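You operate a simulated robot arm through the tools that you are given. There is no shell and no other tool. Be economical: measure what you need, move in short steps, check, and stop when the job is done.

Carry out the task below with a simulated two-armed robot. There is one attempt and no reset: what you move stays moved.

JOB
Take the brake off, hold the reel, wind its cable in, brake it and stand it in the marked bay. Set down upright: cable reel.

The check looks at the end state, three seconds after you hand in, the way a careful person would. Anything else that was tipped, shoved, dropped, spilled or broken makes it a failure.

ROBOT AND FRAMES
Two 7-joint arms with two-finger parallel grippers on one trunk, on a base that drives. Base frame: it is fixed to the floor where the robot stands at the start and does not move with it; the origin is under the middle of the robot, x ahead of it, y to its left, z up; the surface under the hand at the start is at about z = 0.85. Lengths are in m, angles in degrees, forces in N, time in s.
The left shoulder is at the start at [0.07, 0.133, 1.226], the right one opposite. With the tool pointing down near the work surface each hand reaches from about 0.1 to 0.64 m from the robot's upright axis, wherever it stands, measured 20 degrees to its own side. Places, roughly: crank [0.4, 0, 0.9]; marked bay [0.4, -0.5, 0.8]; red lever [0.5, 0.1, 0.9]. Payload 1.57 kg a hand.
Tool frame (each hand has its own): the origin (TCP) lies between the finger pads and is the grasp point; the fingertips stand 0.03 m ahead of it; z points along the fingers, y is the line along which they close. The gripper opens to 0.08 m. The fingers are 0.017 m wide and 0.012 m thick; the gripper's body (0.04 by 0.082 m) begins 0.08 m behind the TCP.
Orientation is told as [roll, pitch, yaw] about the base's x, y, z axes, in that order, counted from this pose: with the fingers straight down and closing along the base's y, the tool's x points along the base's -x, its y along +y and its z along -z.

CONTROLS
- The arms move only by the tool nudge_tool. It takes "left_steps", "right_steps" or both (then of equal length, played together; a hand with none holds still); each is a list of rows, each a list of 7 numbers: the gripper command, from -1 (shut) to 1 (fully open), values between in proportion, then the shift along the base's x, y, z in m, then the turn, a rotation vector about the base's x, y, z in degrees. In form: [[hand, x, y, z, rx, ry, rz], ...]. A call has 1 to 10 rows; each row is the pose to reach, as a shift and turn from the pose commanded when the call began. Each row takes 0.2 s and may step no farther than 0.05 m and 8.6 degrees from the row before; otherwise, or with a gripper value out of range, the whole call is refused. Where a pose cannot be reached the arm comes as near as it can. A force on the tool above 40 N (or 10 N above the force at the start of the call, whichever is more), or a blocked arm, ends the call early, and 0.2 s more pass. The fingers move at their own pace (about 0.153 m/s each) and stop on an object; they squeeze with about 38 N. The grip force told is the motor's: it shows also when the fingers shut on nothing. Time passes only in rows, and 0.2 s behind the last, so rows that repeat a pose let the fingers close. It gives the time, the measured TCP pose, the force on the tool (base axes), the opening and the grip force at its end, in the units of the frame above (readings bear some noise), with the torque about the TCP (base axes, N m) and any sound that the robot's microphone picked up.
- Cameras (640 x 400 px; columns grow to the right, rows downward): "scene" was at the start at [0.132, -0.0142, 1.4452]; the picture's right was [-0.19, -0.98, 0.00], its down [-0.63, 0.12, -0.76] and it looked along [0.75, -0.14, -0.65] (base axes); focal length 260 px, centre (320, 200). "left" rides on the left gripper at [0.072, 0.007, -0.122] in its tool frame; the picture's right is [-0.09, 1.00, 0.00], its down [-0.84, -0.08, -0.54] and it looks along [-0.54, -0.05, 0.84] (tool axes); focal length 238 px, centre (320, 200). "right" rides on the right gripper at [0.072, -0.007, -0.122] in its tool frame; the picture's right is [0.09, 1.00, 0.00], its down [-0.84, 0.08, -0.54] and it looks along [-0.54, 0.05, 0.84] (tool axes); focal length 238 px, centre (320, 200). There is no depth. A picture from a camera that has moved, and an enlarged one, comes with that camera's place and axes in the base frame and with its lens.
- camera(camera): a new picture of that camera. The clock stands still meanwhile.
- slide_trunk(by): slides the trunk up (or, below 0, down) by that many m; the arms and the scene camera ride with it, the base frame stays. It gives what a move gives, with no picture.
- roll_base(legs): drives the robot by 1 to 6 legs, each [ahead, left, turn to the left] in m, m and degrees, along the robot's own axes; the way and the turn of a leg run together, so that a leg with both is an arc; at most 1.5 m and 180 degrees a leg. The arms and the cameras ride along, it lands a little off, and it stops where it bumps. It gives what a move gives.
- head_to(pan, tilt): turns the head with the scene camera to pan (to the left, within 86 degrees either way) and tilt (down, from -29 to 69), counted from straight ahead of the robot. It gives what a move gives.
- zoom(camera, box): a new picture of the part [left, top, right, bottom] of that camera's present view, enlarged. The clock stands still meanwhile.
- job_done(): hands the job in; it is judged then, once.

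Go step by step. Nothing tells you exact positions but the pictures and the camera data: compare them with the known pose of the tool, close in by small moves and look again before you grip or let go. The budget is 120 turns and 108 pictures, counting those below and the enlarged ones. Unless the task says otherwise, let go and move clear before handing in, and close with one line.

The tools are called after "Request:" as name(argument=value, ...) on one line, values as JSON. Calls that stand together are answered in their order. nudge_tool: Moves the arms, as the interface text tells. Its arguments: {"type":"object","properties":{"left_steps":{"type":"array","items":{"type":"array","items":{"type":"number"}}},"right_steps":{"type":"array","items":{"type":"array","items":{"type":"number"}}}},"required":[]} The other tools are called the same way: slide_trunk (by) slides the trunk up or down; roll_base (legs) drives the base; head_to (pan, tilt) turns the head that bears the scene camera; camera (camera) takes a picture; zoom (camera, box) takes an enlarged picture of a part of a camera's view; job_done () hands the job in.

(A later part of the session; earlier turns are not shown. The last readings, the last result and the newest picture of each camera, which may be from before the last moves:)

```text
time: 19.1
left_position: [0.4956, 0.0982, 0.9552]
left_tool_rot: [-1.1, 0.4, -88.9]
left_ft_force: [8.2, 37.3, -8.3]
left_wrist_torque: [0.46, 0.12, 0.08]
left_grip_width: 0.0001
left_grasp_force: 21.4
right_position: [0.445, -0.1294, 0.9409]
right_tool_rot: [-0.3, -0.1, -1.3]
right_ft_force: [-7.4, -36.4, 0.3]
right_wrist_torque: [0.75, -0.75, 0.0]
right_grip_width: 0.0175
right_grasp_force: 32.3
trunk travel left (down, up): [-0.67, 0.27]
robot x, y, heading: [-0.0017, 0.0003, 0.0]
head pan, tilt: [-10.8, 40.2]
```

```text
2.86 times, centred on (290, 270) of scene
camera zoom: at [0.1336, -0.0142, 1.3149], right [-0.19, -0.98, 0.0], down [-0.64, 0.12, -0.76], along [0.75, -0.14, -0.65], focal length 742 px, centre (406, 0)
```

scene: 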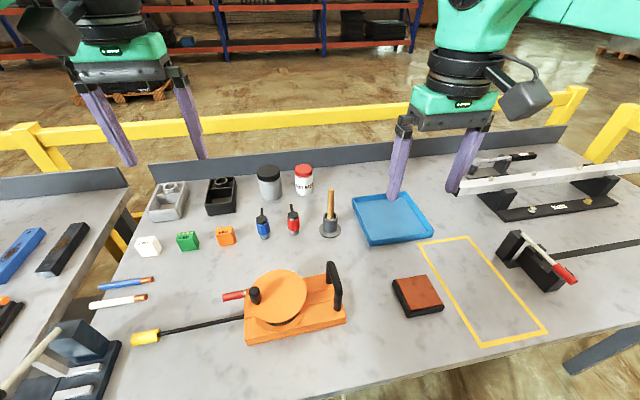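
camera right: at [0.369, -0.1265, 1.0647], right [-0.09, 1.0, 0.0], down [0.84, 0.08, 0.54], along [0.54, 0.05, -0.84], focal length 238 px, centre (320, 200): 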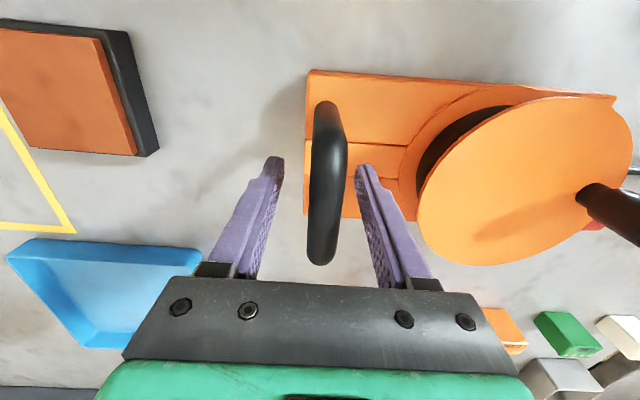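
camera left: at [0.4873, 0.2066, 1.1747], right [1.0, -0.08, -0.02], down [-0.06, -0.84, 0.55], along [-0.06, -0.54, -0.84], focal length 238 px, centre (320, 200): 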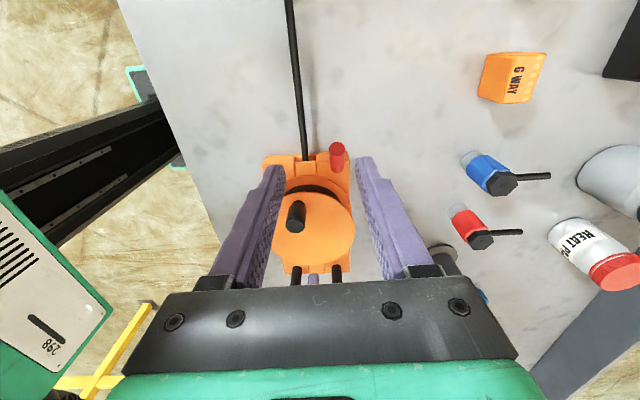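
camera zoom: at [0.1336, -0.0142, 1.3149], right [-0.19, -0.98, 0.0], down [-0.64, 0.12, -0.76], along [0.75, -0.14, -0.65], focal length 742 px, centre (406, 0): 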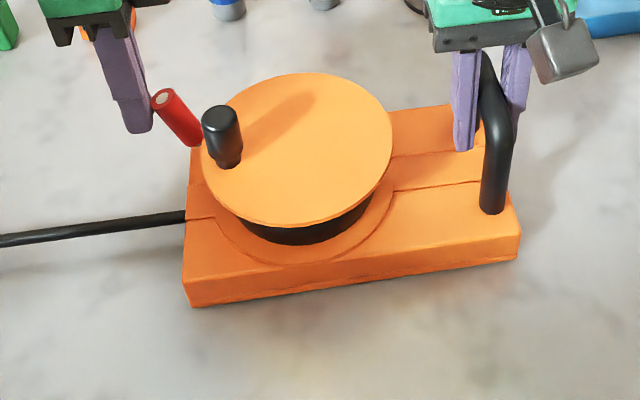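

The lever is now steep and hard against its stop, so the brake should be off. Next I'll move the left hand above the crank knob at about (0.451, 0.044).

Request:
nudge_tool(left_steps=[[-1, 0, 0.015, 0.01, 0, 0, 0], [-1, 0, 0.025, 0.05, 0, 0, 0], [0, 0, 0.02, 0.085, 0, 0, 0], [0.2, -0.015, 0.0, 0.09, 0, 0, 0], [0.2, -0.03, -0.03, 0.09, 0, 0, 0], [0.2, -0.044, -0.054, 0.09, 0, 0, 0]])

Request:
camera(camera="left")

Request:
camera(camera="scene")

```text
time: 20.5
left_position: [0.4487, 0.0393, 1.0471]
left_tool_rot: [-0.9, -0.1, -89.4]
left_ft_force: [-0.4, -0.2, 0.5]
left_wrist_torque: [-0.03, -0.01, -0.04]
left_grip_width: 0.0481
left_grasp_force: 0.0
right_position: [0.4461, -0.1277, 0.9411]
right_tool_rot: [0.2, -0.3, -1.2]
right_ft_force: [0.5, -0.9, -2.7]
right_wrist_torque: [0.17, 0.2, 0.01]
right_grip_width: 0.0179
right_grasp_force: 32.2
trunk travel left (down, up): [-0.67, 0.27]
robot x, y, heading: [0.0019, -0.002, 0.2]
head pan, tilt: [-10.8, 40.2]
```

```text
69 pictures are left
camera left: at [0.4581, 0.1114, 1.1668], right [1.0, -0.08, -0.02], down [-0.06, -0.84, 0.55], along [-0.06, -0.54, -0.84], focal length 238 px, centre (320, 200)
```

left: 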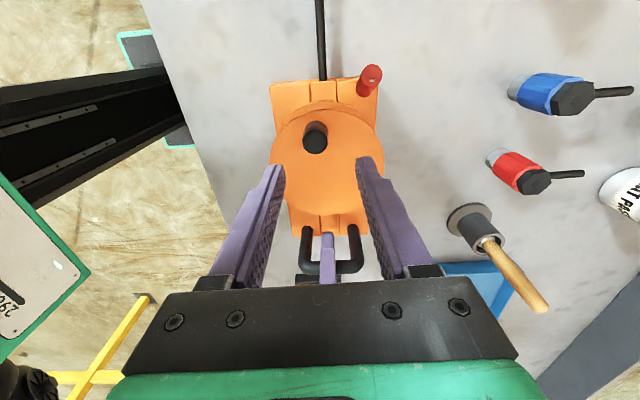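

```text
68 pictures are left
camera scene: at [0.1325, -0.0147, 1.3151], right [-0.19, -0.98, 0.0], down [-0.63, 0.12, -0.76], along [0.75, -0.14, -0.65], focal length 260 px, centre (320, 200)
```

scene: 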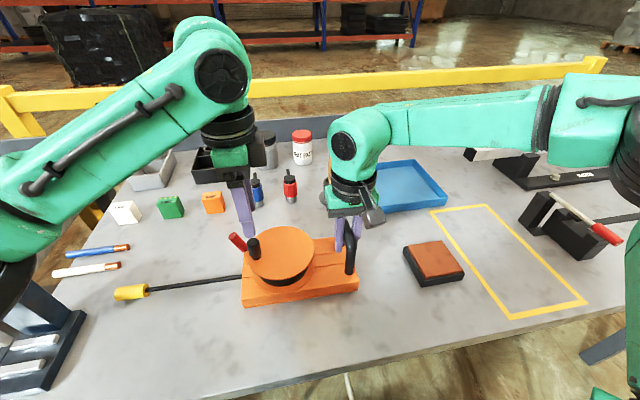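

Request:
nudge_tool(left_steps=[[0.2, 0, 0.003, -0.03, 0, 0, 0], [0.2, -0.001, 0.005, -0.06, 0, 0, 0], [0.2, -0.001, 0.005, -0.088, 0, 0, 0]])

Request:
camera(camera="left")

Request:
zoom(camera="scene", box=[180, 200, 400, 340])

```text
time: 21.3
left_position: [0.4496, 0.0439, 0.9636]
left_tool_rot: [-0.5, -0.5, -89.4]
left_ft_force: [-0.7, -0.5, 20.7]
left_wrist_torque: [-0.15, -0.57, -0.12]
left_grip_width: 0.0472
left_grasp_force: 0.1
right_position: [0.443, -0.126, 0.9429]
right_tool_rot: [0.2, -0.4, -1.2]
right_ft_force: [4.2, 2.0, -9.3]
right_wrist_torque: [-0.12, 0.4, -0.38]
right_grip_width: 0.0174
right_grasp_force: 32.1
trunk travel left (down, up): [-0.67, 0.27]
robot x, y, heading: [-0.0003, 0.0001, 0.1]
head pan, tilt: [-10.8, 40.2]
```

```text
67 pictures are left
camera left: at [0.4566, 0.1172, 1.0839], right [1.0, -0.08, -0.01], down [-0.07, -0.83, 0.55], along [-0.05, -0.55, -0.84], focal length 238 px, centre (320, 200)
```

left: 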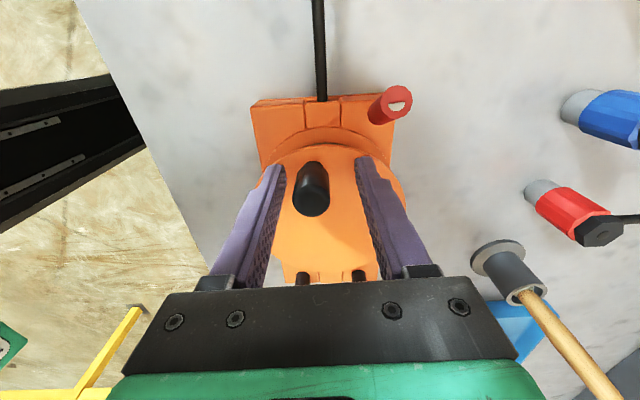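

```text
2.86 times, centred on (290, 270) of scene
camera zoom: at [0.1308, -0.0143, 1.3158], right [-0.19, -0.98, 0.0], down [-0.63, 0.12, -0.76], along [0.75, -0.14, -0.65], focal length 742 px, centre (406, 0)
```

zoom: 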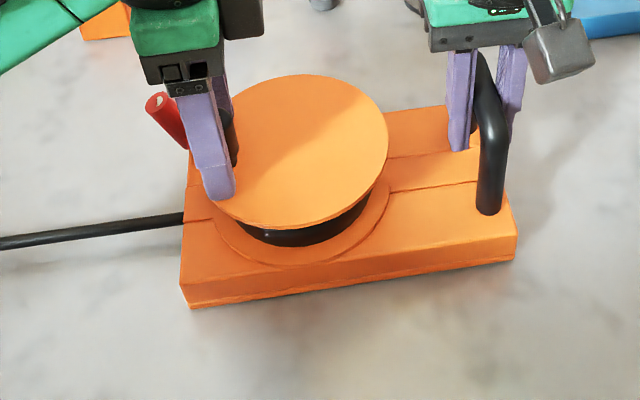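

The fingertips touch the disc, so I'll lift slightly, close on the knob and test a small turn.

Request:
nudge_tool(left_steps=[[0.2, -0.001, 0, 0.009, 0, 0, 0], [-1, -0.001, 0, 0.009, 0, 0, 0], [-1, -0.001, 0, 0.009, 0, 0, 0], [-1, -0.001, 0, 0.009, 0, 0, 0]])

Request:
camera(camera="left")

```text
time: 22.3
left_position: [0.4488, 0.0448, 0.9658]
left_tool_rot: [-1.0, -0.1, -89.3]
left_ft_force: [-2.8, 3.7, -2.5]
left_wrist_torque: [1.03, -0.76, 0.07]
left_grip_width: 0.0215
left_grasp_force: 34.6
right_position: [0.4462, -0.1258, 0.9437]
right_tool_rot: [0.1, -0.2, -1.2]
right_ft_force: [2.8, -3.4, 3.0]
right_wrist_torque: [0.22, 0.89, -0.53]
right_grip_width: 0.0175
right_grasp_force: 32.8
trunk travel left (down, up): [-0.67, 0.27]
robot x, y, heading: [-0.0014, 0.0012, 0.1]
head pan, tilt: [-10.8, 40.2]
```

```text
65 pictures are left
camera left: at [0.4575, 0.1176, 1.0879], right [1.0, -0.08, -0.02], down [-0.06, -0.84, 0.54], along [-0.06, -0.54, -0.84], focal length 238 px, centre (320, 200)
```

left: 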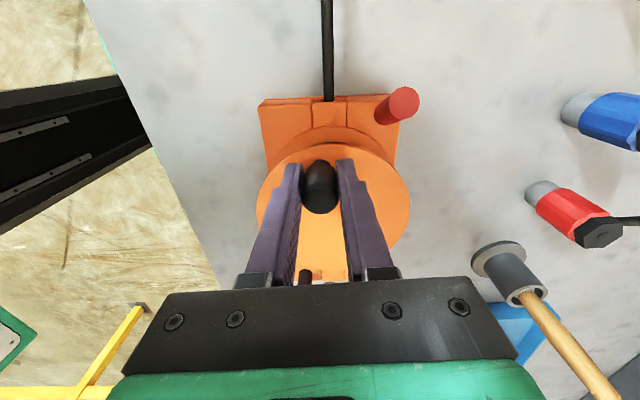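

The knob is held. Test turn of about 15° towards +x (clockwise from above).

Request:
nudge_tool(left_steps=[[-1, 0.004, 0, 0, 0, 0, 0], [-1, 0.008, -0.0005, 0, 0, 0, 0], [-1, 0.012, -0.001, 0, 0, 0, 0]])

Request:
camera(camera="scene")

```text
time: 23.1
left_position: [0.4605, 0.043, 0.9687]
left_tool_rot: [-0.9, -0.2, -89.3]
left_ft_force: [-4.9, 12.0, -0.3]
left_wrist_torque: [-0.26, -0.39, -0.15]
left_grip_width: 0.0213
left_grasp_force: 34.8
right_position: [0.4458, -0.1268, 0.9414]
right_tool_rot: [0.0, -0.3, -1.2]
right_ft_force: [6.2, -10.1, -1.8]
right_wrist_torque: [0.15, 0.27, -0.74]
right_grip_width: 0.0189
right_grasp_force: 33.2
trunk travel left (down, up): [-0.67, 0.27]
robot x, y, heading: [-0.0024, -0.0003, 0.1]
head pan, tilt: [-10.8, 40.2]
```

```text
64 pictures are left
camera scene: at [0.1332, -0.0138, 1.3151], right [-0.19, -0.98, 0.0], down [-0.64, 0.12, -0.76], along [0.75, -0.14, -0.65], focal length 260 px, centre (320, 200)
```

scene: 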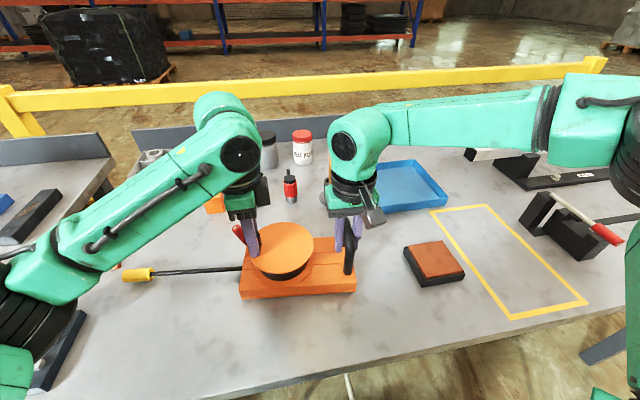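

The yellow plug moved towards the reel, so clockwise winds in. I'll continue along the arc.

Request:
nudge_tool(left_steps=[[-1, 0.0072, -0.0004, 0, 0, 0, 0], [-1, 0.014, -0.0036, 0, 0, 0, 0], [-1, 0.0201, -0.0079, 0, 0, 0, 0], [-1, 0.0254, -0.0132, 0, 0, 0, 0], [-1, 0.0297, -0.0193, 0, 0, 0, 0]])

Request:
camera(camera="left")

Request:
zoom(camera="scene", box=[100, 200, 400, 340])

```text
time: 24.3
left_position: [0.4876, 0.0199, 0.9686]
left_tool_rot: [-0.9, -0.6, -89.9]
left_ft_force: [0.4, -0.9, 0.0]
left_wrist_torque: [-0.01, 0.03, 0.0]
left_grip_width: 0.0
left_grasp_force: 21.3
right_position: [0.444, -0.1239, 0.941]
right_tool_rot: [0.5, -0.4, -0.8]
right_ft_force: [0.4, -1.2, -4.6]
right_wrist_torque: [-0.03, -0.1, -0.39]
right_grip_width: 0.02
right_grasp_force: 33.8
trunk travel left (down, up): [-0.67, 0.27]
robot x, y, heading: [-0.001, 0.0015, -0.1]
head pan, tilt: [-10.8, 40.2]
```

```text
63 pictures are left
camera left: at [0.4975, 0.0927, 1.0884], right [1.0, -0.09, -0.01], down [-0.07, -0.83, 0.55], along [-0.06, -0.55, -0.83], focal length 238 px, centre (320, 200)
```

left: 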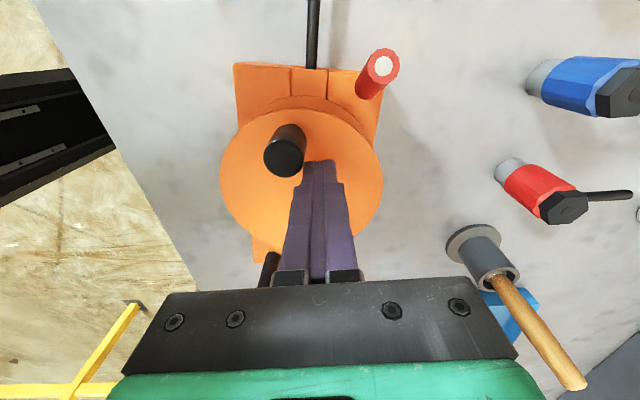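

```text
2.13 times, centred on (250, 270) of scene
camera zoom: at [0.1331, -0.0156, 1.315], right [-0.19, -0.98, 0.0], down [-0.64, 0.12, -0.76], along [0.75, -0.14, -0.65], focal length 554 px, centre (469, 51)
```

zoom: 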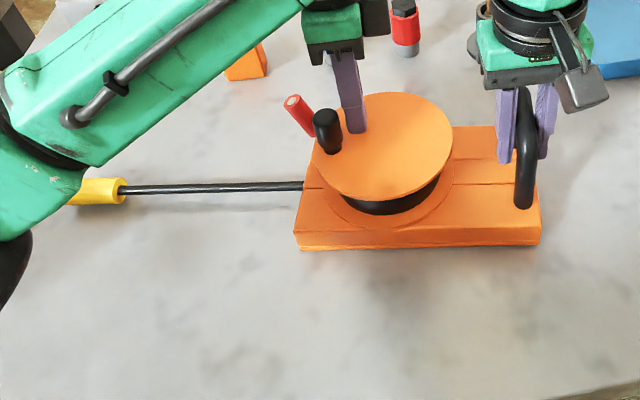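

The fingers slipped off the knob and the reel yawed somewhat. I'll look closely at the lever, knob and cable before going on.

Request:
nudge_tool(left_steps=[[-1, 0, 0.0, 0.03, 0, 0, 0], [0.2, 0, 0.01, 0.07, 0, 0, 0], [0.2, 0, 0.03, 0.1, 0, 0, 0], [0.2, 0, 0.06, 0.12, 0, 0, 0]])

Request:
zoom(camera="scene", box=[200, 220, 380, 320])

Request:
camera(camera="left")

```text
time: 25.3
left_position: [0.4884, 0.085, 1.0871]
left_tool_rot: [-1.0, -0.3, -89.6]
left_ft_force: [-0.1, 0.4, 0.3]
left_wrist_torque: [0.03, -0.03, 0.03]
left_grip_width: 0.048
left_grasp_force: 0.2
right_position: [0.4454, -0.1267, 0.9423]
right_tool_rot: [0.2, -0.2, -1.2]
right_ft_force: [1.1, 0.3, -5.9]
right_wrist_torque: [-0.07, 0.26, -0.33]
right_grip_width: 0.0177
right_grasp_force: 31.9
trunk travel left (down, up): [-0.67, 0.27]
robot x, y, heading: [-0.0003, -0.0001, 0.0]
head pan, tilt: [-10.8, 40.2]
```

```text
3.56 times, centred on (290, 270) of scene
camera zoom: at [0.1325, -0.0134, 1.3151], right [-0.19, -0.98, 0.0], down [-0.63, 0.12, -0.76], along [0.75, -0.14, -0.65], focal length 923 px, centre (427, -49)
```

zoom: 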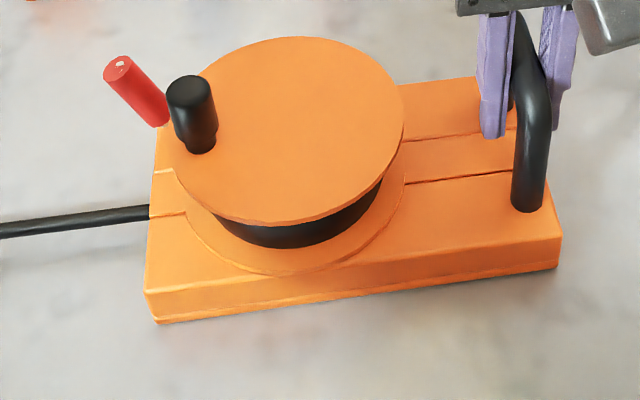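

```text
60 pictures are left
camera left: at [0.4973, 0.1574, 1.2078], right [1.0, -0.08, -0.02], down [-0.06, -0.83, 0.55], along [-0.06, -0.54, -0.84], focal length 238 px, centre (320, 200)
```

left: 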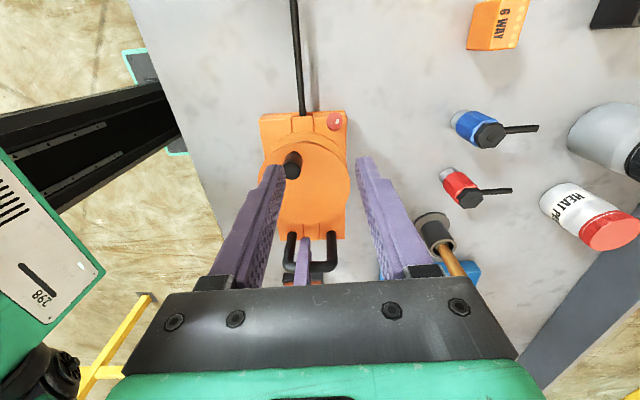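

The drum hardly turned relative to the base and the knob is still at +y. Clockwise may be against the pay-out limit, so I'll regrip the knob and try counter-clockwise, yawing the hand with it.

Request:
nudge_tool(left_steps=[[0.2, -0.02, -0.02, -0.01, 0, 0, 0], [0.2, -0.04, -0.038, -0.02, 0, 0, 0], [0.2, -0.041, -0.04, -0.06, 0, 0, 0], [0.2, -0.041, -0.04, -0.1, 0, 0, 0], [0.2, -0.041, -0.04, -0.117, 0, 0, 0], [-1, -0.041, -0.04, -0.117, 0, 0, 0], [-1, -0.041, -0.04, -0.117, 0, 0, 0]])

Request:
camera(camera="left")

```text
time: 26.9
left_position: [0.4486, 0.0448, 0.9688]
left_tool_rot: [-1.0, -0.2, -89.4]
left_ft_force: [3.7, 0.5, 0.1]
left_wrist_torque: [0.23, -0.89, 0.22]
left_grip_width: 0.0215
left_grasp_force: 35.0
right_position: [0.4456, -0.126, 0.9413]
right_tool_rot: [0.3, -0.2, -1.2]
right_ft_force: [-2.5, -2.2, -1.6]
right_wrist_torque: [0.09, 0.28, 0.03]
right_grip_width: 0.0176
right_grasp_force: 32.8
trunk travel left (down, up): [-0.67, 0.27]
robot x, y, heading: [-0.0024, 0.0025, -0.1]
head pan, tilt: [-10.8, 40.2]
```

```text
59 pictures are left
camera left: at [0.457, 0.1165, 1.0896], right [1.0, -0.08, -0.01], down [-0.06, -0.84, 0.55], along [-0.06, -0.54, -0.84], focal length 238 px, centre (320, 200)
```

left: 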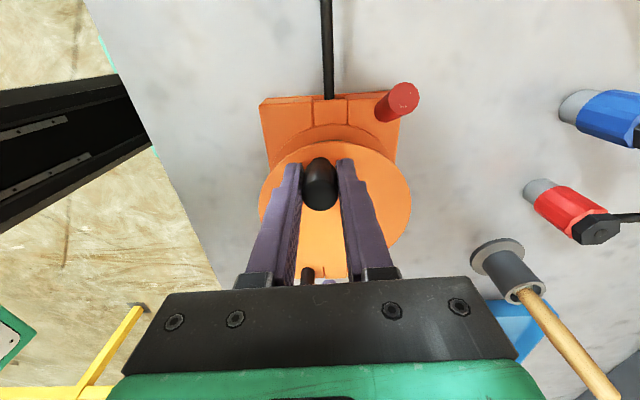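

Request:
nudge_tool(left_steps=[[-1, -0.0063, -0.0009, 0, 0, 0, 8], [-1, -0.0123, -0.0026, 0, 0, 0, 16], [-1, -0.018, -0.0052, 0, 0, 0, 24]])

Request:
camera(camera="left")

Request:
camera(camera="scene")

```text
time: 27.7
left_position: [0.4294, 0.0396, 0.9694]
left_tool_rot: [-0.9, -0.2, -65.4]
left_ft_force: [3.0, -4.9, 0.0]
left_wrist_torque: [0.44, -0.48, -0.06]
left_grip_width: 0.0217
left_grasp_force: 34.7
right_position: [0.4459, -0.1262, 0.943]
right_tool_rot: [0.2, -0.2, -1.2]
right_ft_force: [-1.7, 4.7, -0.5]
right_wrist_torque: [-0.07, 0.68, 0.31]
right_grip_width: 0.0176
right_grasp_force: 32.8
trunk travel left (down, up): [-0.67, 0.27]
robot x, y, heading: [0.0025, 0.0005, 0.2]
head pan, tilt: [-10.8, 40.2]
```

```text
58 pictures are left
camera left: at [0.4087, 0.1083, 1.09], right [0.94, 0.33, -0.02], down [0.29, -0.79, 0.55], along [0.17, -0.52, -0.84], focal length 238 px, centre (320, 200)
```

left: 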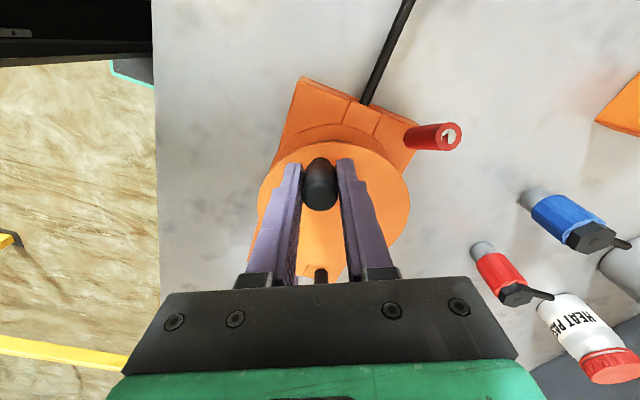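

```text
57 pictures are left
camera scene: at [0.1335, -0.0143, 1.3149], right [-0.19, -0.98, 0.0], down [-0.64, 0.12, -0.76], along [0.75, -0.14, -0.65], focal length 260 px, centre (320, 200)
```

scene: 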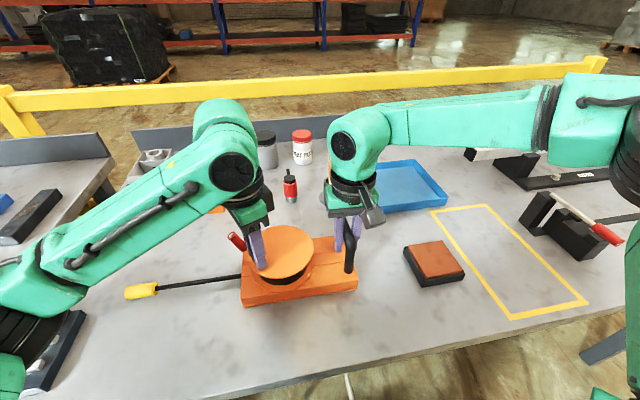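

Counter-clockwise turns freely and the plug comes in while the reel stays put. I'll continue the arc.

Request:
nudge_tool(left_steps=[[-1, -0.0054, -0.0033, 0, 0, 0, 8], [-1, -0.0102, -0.0073, 0, 0, 0, 16], [-1, -0.0144, -0.012, 0, 0, 0, 24], [-1, -0.0179, -0.0172, 0, 0, 0, 32], [-1, -0.0206, -0.0228, 0, 0, 0, 40], [-1, -0.0226, -0.0288, 0, 0, 0, 48], [-1, -0.0237, -0.035, 0, 0, 0, 56]])

Request:
camera(camera="scene")

Request:
camera(camera="left")

```text
time: 29.3
left_position: [0.4072, 0.004, 0.9701]
left_tool_rot: [-0.8, -0.1, -9.4]
left_ft_force: [1.7, 5.8, 0.3]
left_wrist_torque: [0.87, 0.57, 0.18]
left_grip_width: 0.0213
left_grasp_force: 34.6
right_position: [0.4459, -0.1275, 0.9436]
right_tool_rot: [0.1, -0.3, -1.2]
right_ft_force: [-1.4, -5.6, 2.6]
right_wrist_torque: [0.09, -0.32, 0.39]
right_grip_width: 0.0175
right_grasp_force: 32.1
trunk travel left (down, up): [-0.67, 0.27]
robot x, y, heading: [0.0025, -0.0015, 0.1]
head pan, tilt: [-10.8, 40.2]
```

```text
56 pictures are left
camera scene: at [0.1329, -0.0143, 1.3151], right [-0.19, -0.98, 0.0], down [-0.64, 0.12, -0.76], along [0.75, -0.14, -0.65], focal length 260 px, centre (320, 200)
```

scene: 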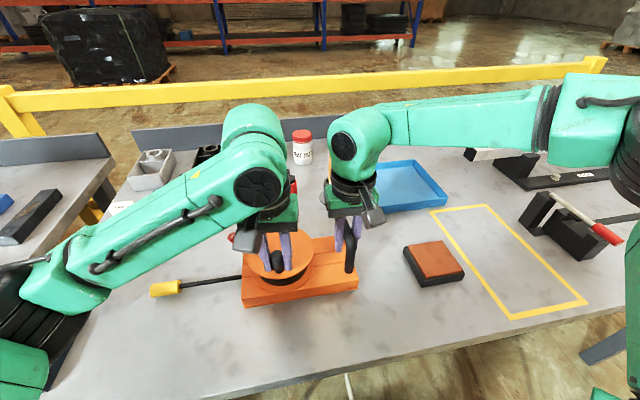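

```text
55 pictures are left
camera left: at [0.3373, 0.024, 1.0908], right [0.25, 0.97, -0.01], down [0.81, -0.2, 0.55], along [0.52, -0.15, -0.84], focal length 238 px, centre (320, 200)
```

left: 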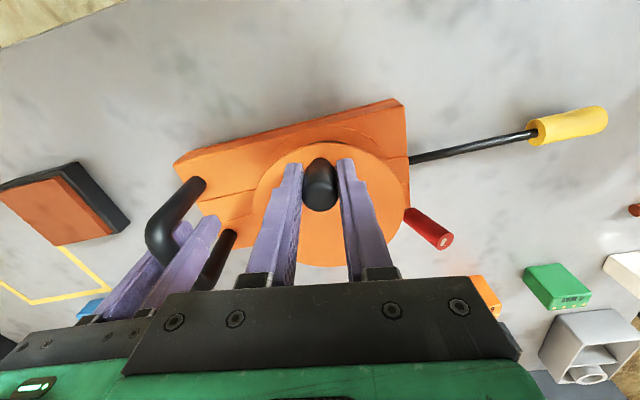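

The plug is well in and I estimate about 130° more. The next part of the circle comes close to the right hand, so I'll release, rise, and turn the left hand back to yaw −90 before regripping with a lean away.

Request:
nudge_tool(left_steps=[[0.2, 0, 0, 0, 0, 0, 0], [0.2, 0, 0, 0, 0, 0, 0], [0.2, 0, 0, 0.03, 0, 0, 0], [0.2, 0, 0.0, 0.065, 0, 0, 0], [0.2, 0, 0.01, 0.08, 0, 0, -8], [0.2, 0, 0.02, 0.08, 0, 0, -16], [0.2, 0, 0.03, 0.08, 0, 0, -24], [0.2, 0, 0.03, 0.08, 0, 0, -32], [0.2, 0, 0.03, 0.08, 0, 0, -40], [0.2, 0, 0.03, 0.08, 0, 0, -48]])

Request:
nudge_tool(left_steps=[[0.2, 0, 0, 0, 0, 0, -8], [0.2, 0, 0, 0, 0, 0, -16], [0.2, 0, 0, 0, 0, 0, -24], [0.2, 0, 0, 0, 0, 0, -32]])

Request:
nudge_tool(left_steps=[[0.2, 0, -0.01, 0, -7, 0, 0], [0.2, 0, -0.02, 0, -14, 0, 0]])

Request:
camera(camera="left")

Request:
zoom(camera="scene", box=[140, 200, 380, 350])

```text
time: 31.5
left_position: [0.4079, 0.0349, 1.0513]
left_tool_rot: [-0.8, -0.2, -57.6]
left_ft_force: [-0.3, -0.3, 0.5]
left_wrist_torque: [0.01, -0.05, -0.01]
left_grip_width: 0.0481
left_grasp_force: 0.1
right_position: [0.4455, -0.1272, 0.9421]
right_tool_rot: [0.3, -0.3, -1.2]
right_ft_force: [-2.1, 0.5, -5.0]
right_wrist_torque: [-0.03, -0.13, 0.38]
right_grip_width: 0.0177
right_grasp_force: 32.9
trunk travel left (down, up): [-0.67, 0.27]
robot x, y, heading: [-0.0017, -0.0009, 0.1]
head pan, tilt: [-10.8, 40.2]
```

```text
time: 32.5
left_position: [0.4064, 0.0335, 1.0504]
left_tool_rot: [-0.9, -0.2, -89.6]
left_ft_force: [0.1, 1.1, 0.7]
left_wrist_torque: [0.0, 0.02, 0.02]
left_grip_width: 0.0479
left_grasp_force: 0.2
right_position: [0.4449, -0.1278, 0.9423]
right_tool_rot: [0.3, -0.3, -1.2]
right_ft_force: [-2.4, -0.1, -4.9]
right_wrist_torque: [0.03, -0.14, 0.32]
right_grip_width: 0.0175
right_grasp_force: 32.3
trunk travel left (down, up): [-0.67, 0.27]
robot x, y, heading: [0.0007, 0.0029, -0.1]
head pan, tilt: [-10.8, 40.2]
```

```text
time: 33.1
left_position: [0.4054, 0.0148, 1.052]
left_tool_rot: [-0.9, -14.3, -89.4]
left_ft_force: [-0.5, 0.1, 0.1]
left_wrist_torque: [0.03, 0.01, 0.04]
left_grip_width: 0.048
left_grasp_force: 0.1
right_position: [0.4455, -0.1254, 0.9425]
right_tool_rot: [0.1, -0.2, -1.3]
right_ft_force: [-1.2, 0.0, -4.3]
right_wrist_torque: [0.0, -0.19, 0.28]
right_grip_width: 0.0176
right_grasp_force: 32.5
trunk travel left (down, up): [-0.67, 0.27]
robot x, y, heading: [-0.0018, -0.001, -0.1]
head pan, tilt: [-10.8, 40.2]
```

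```text
54 pictures are left
camera left: at [0.4144, 0.1141, 1.1506], right [1.0, -0.08, 0.01], down [-0.06, -0.68, 0.73], along [-0.06, -0.73, -0.68], focal length 238 px, centre (320, 200)
```

left: 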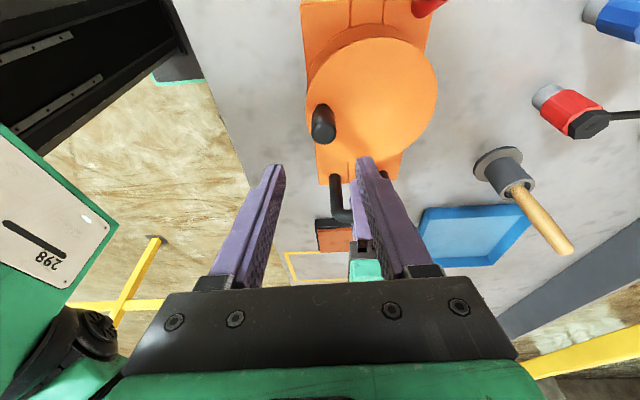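

```text
2.67 times, centred on (260, 275) of scene
camera zoom: at [0.1321, -0.0143, 1.3152], right [-0.19, -0.98, 0.0], down [-0.63, 0.12, -0.76], along [0.75, -0.14, -0.65], focal length 692 px, centre (480, 0)
```

zoom: 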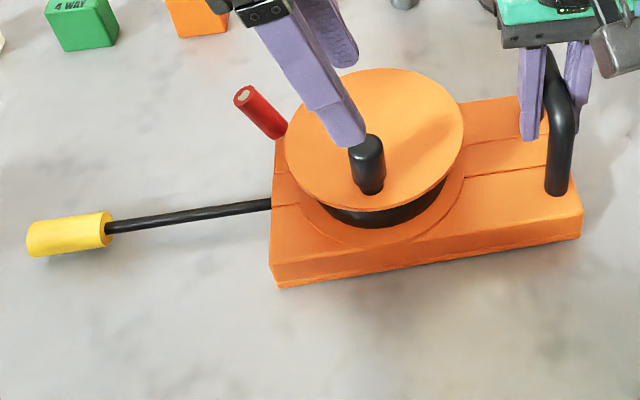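

Request:
nudge_tool(left_steps=[[0.2, 0.0, -0.008, -0.03, 0, 0, 0], [0.2, 0.001, -0.009, -0.06, 0, 0, 0], [0.2, 0.001, -0.009, -0.08, 0, 0, 0], [-1, 0.001, -0.009, -0.08, 0, 0, 0], [-1, 0.001, -0.009, -0.08, 0, 0, 0], [-1, 0.001, -0.009, -0.08, 0, 0, 0]])

Request:
camera(camera="left")

```text
time: 34.5
left_position: [0.4078, 0.0064, 0.9705]
left_tool_rot: [-1.1, -14.3, -89.5]
left_ft_force: [11.6, -2.5, 0.1]
left_wrist_torque: [0.47, -0.94, 0.07]
left_grip_width: 0.0213
left_grasp_force: 34.4
right_position: [0.4445, -0.128, 0.9423]
right_tool_rot: [0.1, -0.2, -1.0]
right_ft_force: [-7.7, 1.1, -0.9]
right_wrist_torque: [0.01, -0.16, 0.74]
right_grip_width: 0.0177
right_grasp_force: 31.9
trunk travel left (down, up): [-0.67, 0.27]
robot x, y, heading: [-0.0023, 0.0017, -0.2]
head pan, tilt: [-10.8, 40.2]
```

```text
52 pictures are left
camera left: at [0.4165, 0.1058, 1.0694], right [1.0, -0.08, 0.01], down [-0.06, -0.68, 0.73], along [-0.06, -0.73, -0.68], focal length 238 px, centre (320, 200)
```

left: 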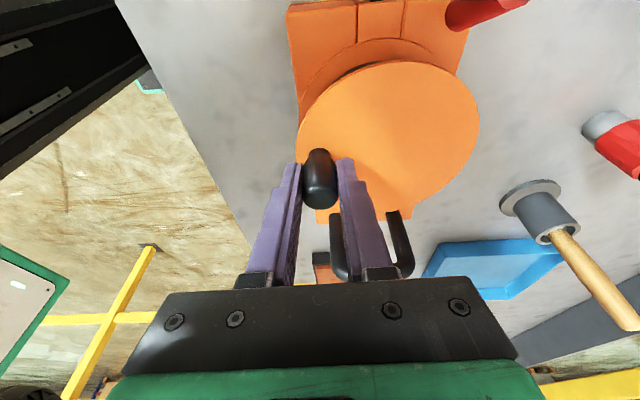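

Request:
nudge_tool(left_steps=[[-1, 0.001, -0.0063, 0, 0, 0, 0], [-1, 0.002, -0.0125, 0, 0, 0, 0], [-1, 0.004, -0.0186, 0, 0, 0, 0], [-1, 0.0064, -0.0244, 0, 0, 0, 0]])

Request:
camera(camera="left")

```text
time: 35.5
left_position: [0.4137, -0.0203, 0.9715]
left_tool_rot: [-1.1, -14.2, -89.3]
left_ft_force: [-7.8, 8.5, 1.4]
left_wrist_torque: [0.23, -0.43, 0.27]
left_grip_width: 0.0218
left_grasp_force: 34.9
right_position: [0.4454, -0.1276, 0.9428]
right_tool_rot: [0.2, -0.4, -1.1]
right_ft_force: [5.1, -9.6, -4.1]
right_wrist_torque: [0.18, 0.39, -0.29]
right_grip_width: 0.0174
right_grasp_force: 32.6
trunk travel left (down, up): [-0.67, 0.27]
robot x, y, heading: [0.0002, 0.0018, 0.0]
head pan, tilt: [-10.8, 40.2]
```

```text
51 pictures are left
camera left: at [0.4224, 0.0798, 1.07], right [1.0, -0.08, 0.0], down [-0.06, -0.68, 0.73], along [-0.06, -0.73, -0.68], focal length 238 px, centre (320, 200)
```

left: 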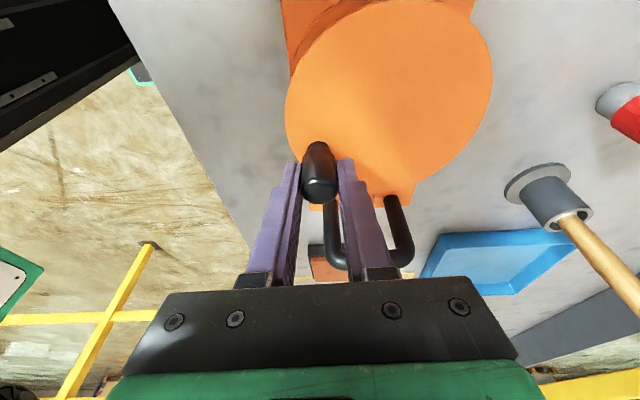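

Request:
nudge_tool(left_steps=[[-1, 0.002, -0.0055, 0, 0, 0, 0], [-1, 0.0055, -0.0104, 0, 0, 0, 0], [-1, 0.01, -0.0148, 0, 0, 0, 0], [-1, 0.015, -0.0185, 0, 0, 0, 0], [-1, 0.0205, -0.0214, 0, 0, 0, 0]])

Request:
camera(camera="left")

Request:
camera(camera="scene")

```text
time: 36.7
left_position: [0.4357, -0.0415, 0.9722]
left_tool_rot: [-1.1, -14.2, -89.5]
left_ft_force: [-8.4, 2.6, -7.9]
left_wrist_torque: [0.42, -0.06, 0.21]
left_grip_width: 0.0215
left_grasp_force: 34.4
right_position: [0.4448, -0.1266, 0.9426]
right_tool_rot: [0.3, -0.4, -1.2]
right_ft_force: [8.2, -3.4, 1.5]
right_wrist_torque: [0.07, 0.36, -0.69]
right_grip_width: 0.0186
right_grasp_force: 33.4
trunk travel left (down, up): [-0.67, 0.27]
robot x, y, heading: [0.0009, 0.0028, 0.1]
head pan, tilt: [-10.8, 40.2]
```

```text
50 pictures are left
camera left: at [0.4432, 0.0582, 1.0704], right [1.0, -0.09, 0.0], down [-0.06, -0.68, 0.73], along [-0.06, -0.73, -0.68], focal length 238 px, centre (320, 200)
```

left: 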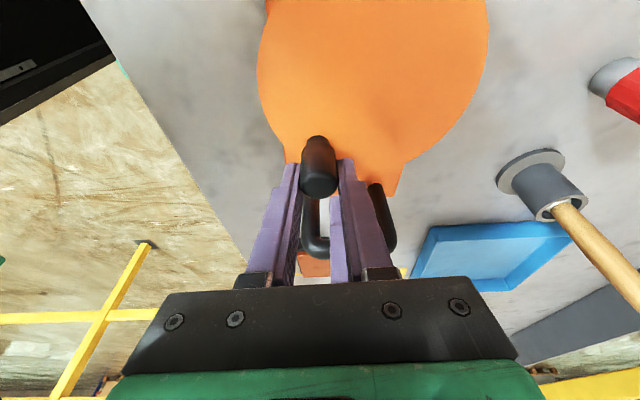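

```text
49 pictures are left
camera scene: at [0.1327, -0.0144, 1.3151], right [-0.19, -0.98, 0.0], down [-0.63, 0.12, -0.76], along [0.75, -0.14, -0.65], focal length 260 px, centre (320, 200)
```

scene: 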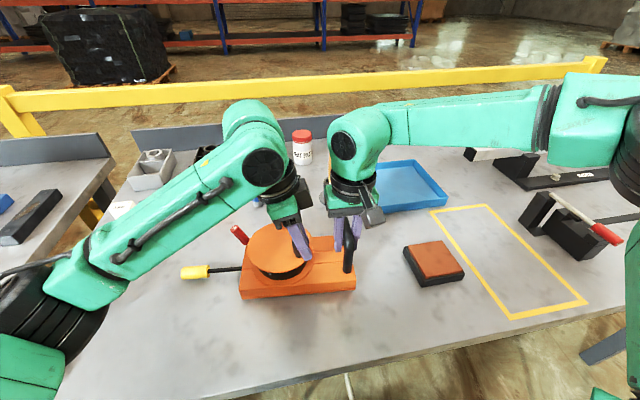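

The plug is close to the guide. The knob is creeping out of the pads, so I'll regrip slightly towards +y and continue.

Request:
nudge_tool(left_steps=[[0.0, 0, 0, 0, 0, 0, 0], [0.0, 0, 0.0055, 0, 0, 0, 0], [-1, 0, 0.0055, 0, 0, 0, 0], [-1, 0, 0.0055, 0, 0, 0, 0], [-1, 0.0062, 0.0051, 0, 0, 0, 0], [-1, 0.0133, 0.0045, 0, 0, 0, 0], [-1, 0.0204, 0.0051, 0, 0, 0, 0], [-1, 0.0273, 0.007, 0, 0, 0, 0]])

Request:
camera(camera="left")

Request:
camera(camera="scene")

```text
time: 38.5
left_position: [0.4586, -0.0356, 0.972]
left_tool_rot: [-1.3, -14.4, -89.7]
left_ft_force: [-26.0, -26.0, 8.1]
left_wrist_torque: [-0.07, -0.2, 0.04]
left_grip_width: 0.0216
left_grasp_force: 34.5
right_position: [0.4453, -0.1253, 0.9442]
right_tool_rot: [0.5, -0.6, -1.2]
right_ft_force: [22.7, 27.7, -9.0]
right_wrist_torque: [-0.42, 0.38, -1.31]
right_grip_width: 0.0233
right_grasp_force: 35.7
trunk travel left (down, up): [-0.67, 0.27]
robot x, y, heading: [0.0, -0.0021, 0.1]
head pan, tilt: [-10.8, 40.2]
```

```text
48 pictures are left
camera left: at [0.4682, 0.065, 1.0706], right [1.0, -0.09, 0.0], down [-0.06, -0.67, 0.74], along [-0.06, -0.73, -0.68], focal length 238 px, centre (320, 200)
```

left: 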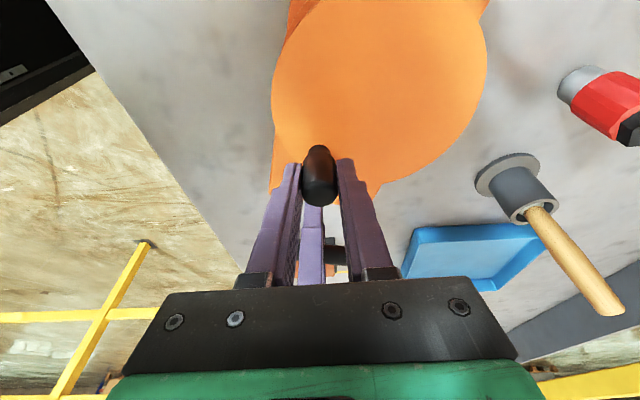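

```text
47 pictures are left
camera scene: at [0.1311, -0.0139, 1.3153], right [-0.19, -0.98, 0.0], down [-0.63, 0.12, -0.76], along [0.75, -0.14, -0.65], focal length 260 px, centre (320, 200)
```

scene: 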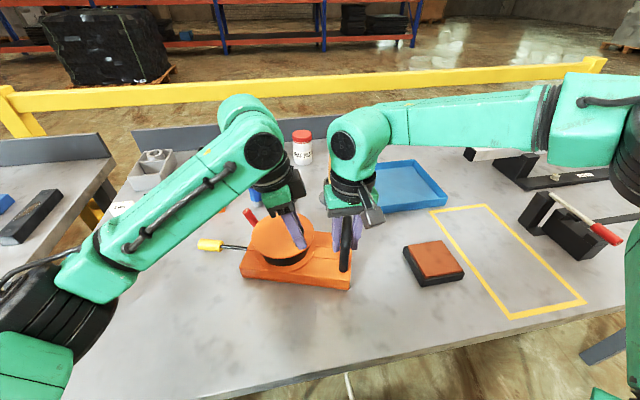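

Request:
nudge_tool(left_steps=[[-1, -0.002, -0.003, 0, 0, 0, 0], [-1, -0.004, -0.006, 0, 0, 0, 0]])

Request:
zoom(camera="scene", box=[180, 200, 400, 340])

Request:
camera(camera="right")

```text
time: 39.1
left_position: [0.4583, -0.0377, 0.9709]
left_tool_rot: [-1.0, -14.1, -89.1]
left_ft_force: [-9.6, -1.4, 3.3]
left_wrist_torque: [-0.72, -0.26, 0.16]
left_grip_width: 0.0217
left_grasp_force: 34.2
right_position: [0.4452, -0.1261, 0.9418]
right_tool_rot: [-0.1, -0.5, -1.3]
right_ft_force: [12.9, 6.1, -1.4]
right_wrist_torque: [-0.25, -0.22, -0.79]
right_grip_width: 0.0235
right_grasp_force: 35.5
trunk travel left (down, up): [-0.67, 0.27]
robot x, y, heading: [-0.0022, 0.0009, 0.4]
head pan, tilt: [-10.8, 40.2]
```

```text
2.86 times, centred on (290, 270) of scene
camera zoom: at [0.1322, -0.0126, 1.3153], right [-0.19, -0.98, 0.0], down [-0.63, 0.12, -0.76], along [0.75, -0.14, -0.65], focal length 742 px, centre (406, 0)
```

zoom: 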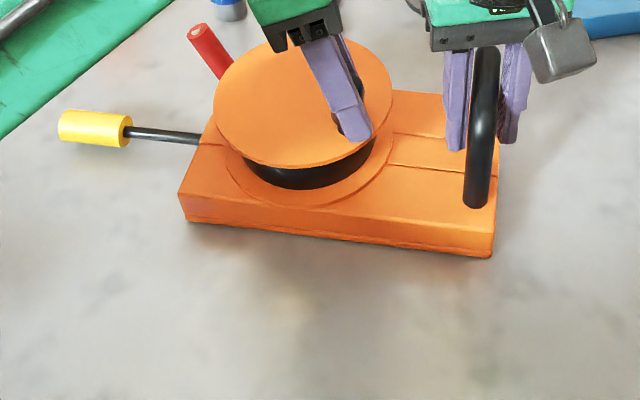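

```text
45 pictures are left
camera right: at [0.3732, -0.1313, 1.0663], right [-0.07, 1.0, 0.0], down [0.83, 0.06, 0.55], along [0.55, 0.04, -0.84], focal length 238 px, centre (320, 200)
```

right: 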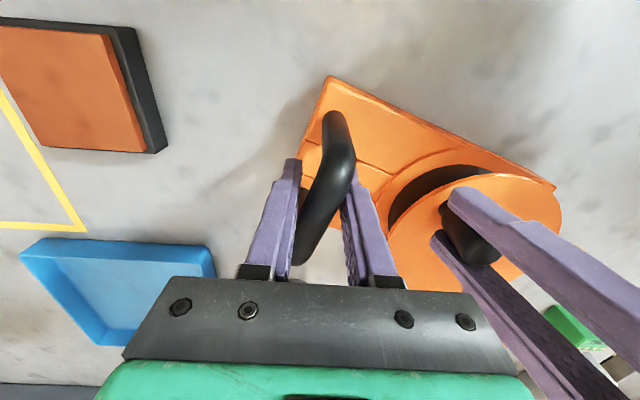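

The reel yawed about 18° in the right grip because the knob was twisting against a non-turning left hand. I'll realign the right hand to the bar, then crank while yawing the left hand.

Request:
nudge_tool(right_steps=[[0.2, 0, 0, 0, 0, 0, 0], [0.2, 0, 0, 0, 0, 0, -6], [0.2, 0, 0, 0, 0, 0, -12], [0.2, 0, 0, 0, 0, 0, -17], [-1, 0, 0, 0, 0, 0, -17], [-1, 0, 0, 0, 0, 0, -17], [-1, 0, 0, 0, 0, 0, -17]])

Request:
camera(camera="right")

Request:
camera(camera="left")

```text
time: 40.7
left_position: [0.4585, -0.0393, 0.9723]
left_tool_rot: [-1.0, -14.1, -89.3]
left_ft_force: [10.2, 17.1, -0.3]
left_wrist_torque: [-0.05, -0.83, 0.26]
left_grip_width: 0.0216
left_grasp_force: 34.6
right_position: [0.4444, -0.1288, 0.9427]
right_tool_rot: [0.0, -0.2, -18.2]
right_ft_force: [-7.8, -20.6, 4.4]
right_wrist_torque: [0.26, -0.11, -0.12]
right_grip_width: 0.0175
right_grasp_force: 32.1
trunk travel left (down, up): [-0.67, 0.27]
robot x, y, heading: [-0.001, -0.0004, -0.2]
head pan, tilt: [-10.8, 40.2]
```

```text
44 pictures are left
camera right: at [0.3746, -0.1116, 1.0658], right [0.22, 0.97, 0.0], down [0.82, -0.19, 0.55], along [0.53, -0.12, -0.84], focal length 238 px, centre (320, 200)
```

right: 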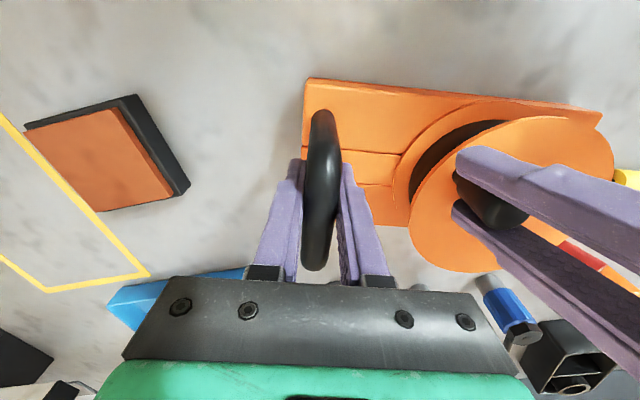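

```text
43 pictures are left
camera left: at [0.4665, 0.0604, 1.0707], right [1.0, -0.08, 0.01], down [-0.06, -0.68, 0.73], along [-0.06, -0.73, -0.68], focal length 238 px, centre (320, 200)
```

left: 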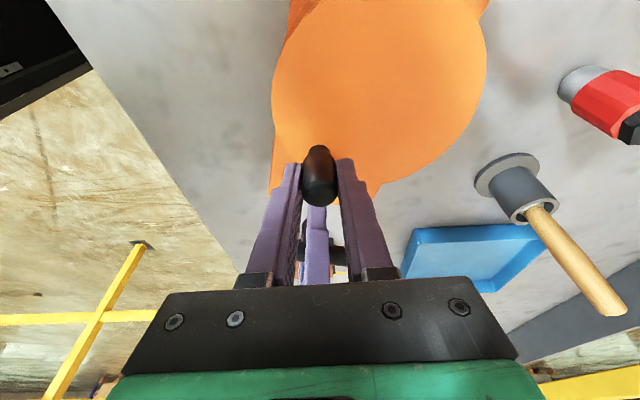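

Request:
nudge_tool(left_steps=[[-1, 0.0047, -0.0032, 0, 0, 0, 8], [-1, 0.0098, -0.0058, 0, 0, 0, 16], [-1, 0.0152, -0.0077, 0, 0, 0, 24], [-1, 0.0208, -0.0088, 0, 0, 0, 32]])

Request:
camera(camera="scene")

Request:
camera(camera="left")

```text
time: 41.7
left_position: [0.4766, -0.0523, 0.9719]
left_tool_rot: [-1.2, -14.4, -57.5]
left_ft_force: [-2.7, -4.1, -1.0]
left_wrist_torque: [0.44, -0.59, -0.08]
left_grip_width: 0.0217
left_grasp_force: 34.4
right_position: [0.4458, -0.1253, 0.9431]
right_tool_rot: [0.4, -0.4, -18.0]
right_ft_force: [1.5, 2.1, 1.2]
right_wrist_torque: [-0.14, 0.11, -0.07]
right_grip_width: 0.0177
right_grasp_force: 32.1
trunk travel left (down, up): [-0.67, 0.27]
robot x, y, heading: [-0.0008, 0.0002, -0.1]
head pan, tilt: [-10.8, 40.2]
```

```text
42 pictures are left
camera scene: at [0.132, -0.0151, 1.3152], right [-0.19, -0.98, 0.0], down [-0.63, 0.12, -0.76], along [0.75, -0.14, -0.65], focal length 260 px, centre (320, 200)
```

scene: 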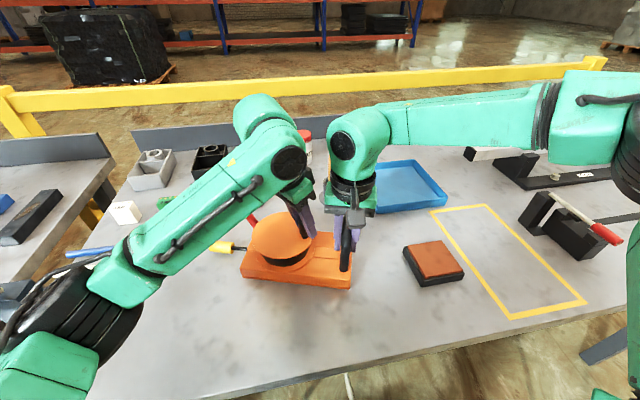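

```text
41 pictures are left
camera left: at [0.4323, 0.038, 1.0706], right [0.89, 0.46, 0.0], down [0.31, -0.61, 0.73], along [0.34, -0.65, -0.68], focal length 238 px, centre (320, 200)
```

left: 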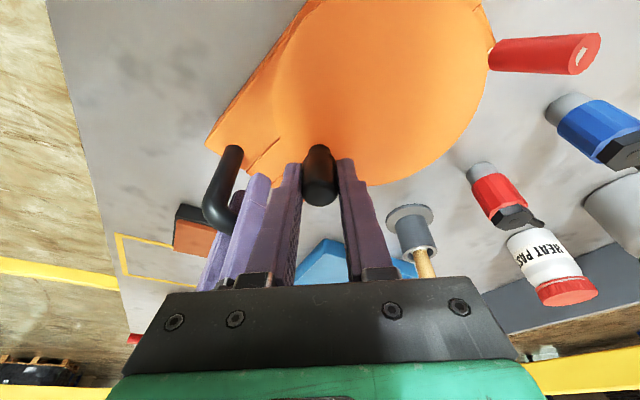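

Request:
nudge_tool(left_steps=[[-1, 0.0062, -0.0005, 0, 0, 0, 8], [-1, 0.0125, -0.0002, 0, 0, 0, 16], [-1, 0.0186, 0.001, 0, 0, 0, 24], [-1, 0.0245, 0.0031, 0, 0, 0, 32]])

Request:
zoom(camera="scene", box=[180, 200, 400, 340])

```text
time: 42.6
left_position: [0.4956, -0.0524, 0.9717]
left_tool_rot: [-1.5, -14.6, -32.2]
left_ft_force: [1.2, -3.5, 0.0]
left_wrist_torque: [0.96, -0.14, -0.02]
left_grip_width: 0.0216
left_grasp_force: 34.8
right_position: [0.446, -0.1241, 0.9444]
right_tool_rot: [0.7, -0.4, -18.1]
right_ft_force: [-0.6, -0.4, 1.6]
right_wrist_torque: [-0.07, 0.0, 0.08]
right_grip_width: 0.0178
right_grasp_force: 32.3
trunk travel left (down, up): [-0.67, 0.27]
robot x, y, heading: [0.0023, -0.0037, -0.1]
head pan, tilt: [-10.8, 40.2]
stopped in row 4 (left hand): the force on the tool passed its limit at 41 N (the readings are from after the stop); the commanded pose is now the measured one
```

```text
2.86 times, centred on (290, 270) of scene
camera zoom: at [0.1319, -0.0153, 1.3152], right [-0.19, -0.98, 0.0], down [-0.63, 0.12, -0.76], along [0.75, -0.14, -0.65], focal length 742 px, centre (406, 0)
```

zoom: 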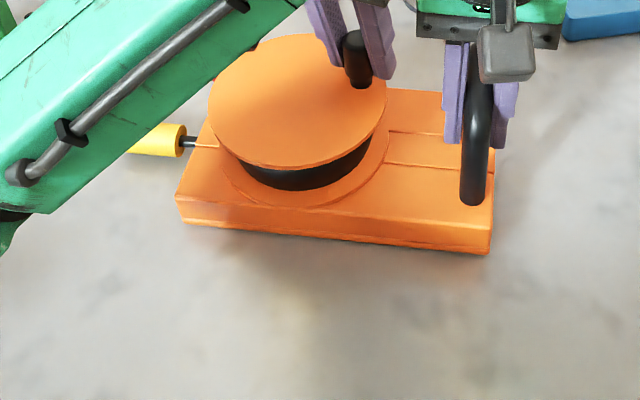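

Request:
camera(camera="left")

Request:
camera(camera="right")

```text
39 pictures are left
camera left: at [0.4177, 0.0091, 1.0705], right [0.61, 0.79, 0.0], down [0.54, -0.41, 0.74], along [0.58, -0.45, -0.68], focal length 238 px, centre (320, 200)
```

left: 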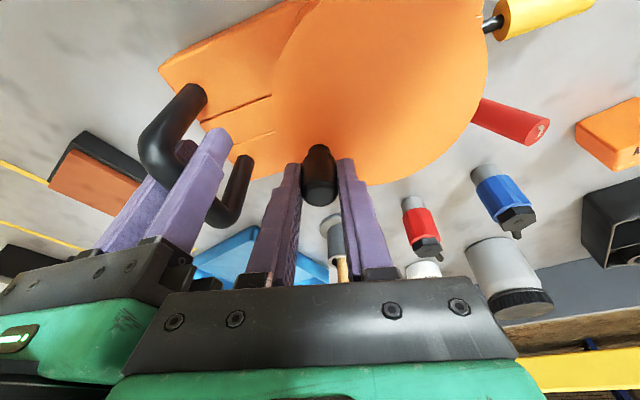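

```text
38 pictures are left
camera right: at [0.3745, -0.1096, 1.0672], right [0.22, 0.98, 0.01], down [0.81, -0.19, 0.55], along [0.54, -0.11, -0.84], focal length 238 px, centre (320, 200)
```

right: 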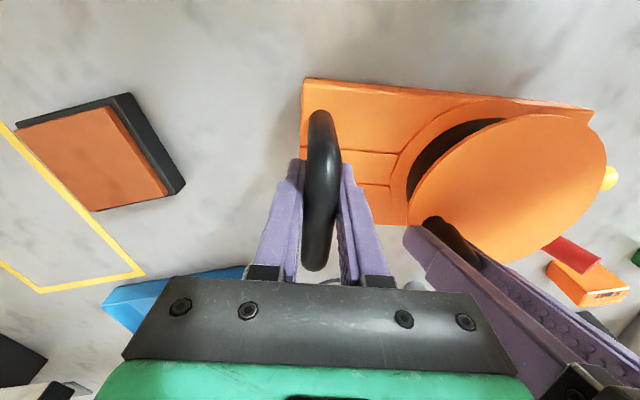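

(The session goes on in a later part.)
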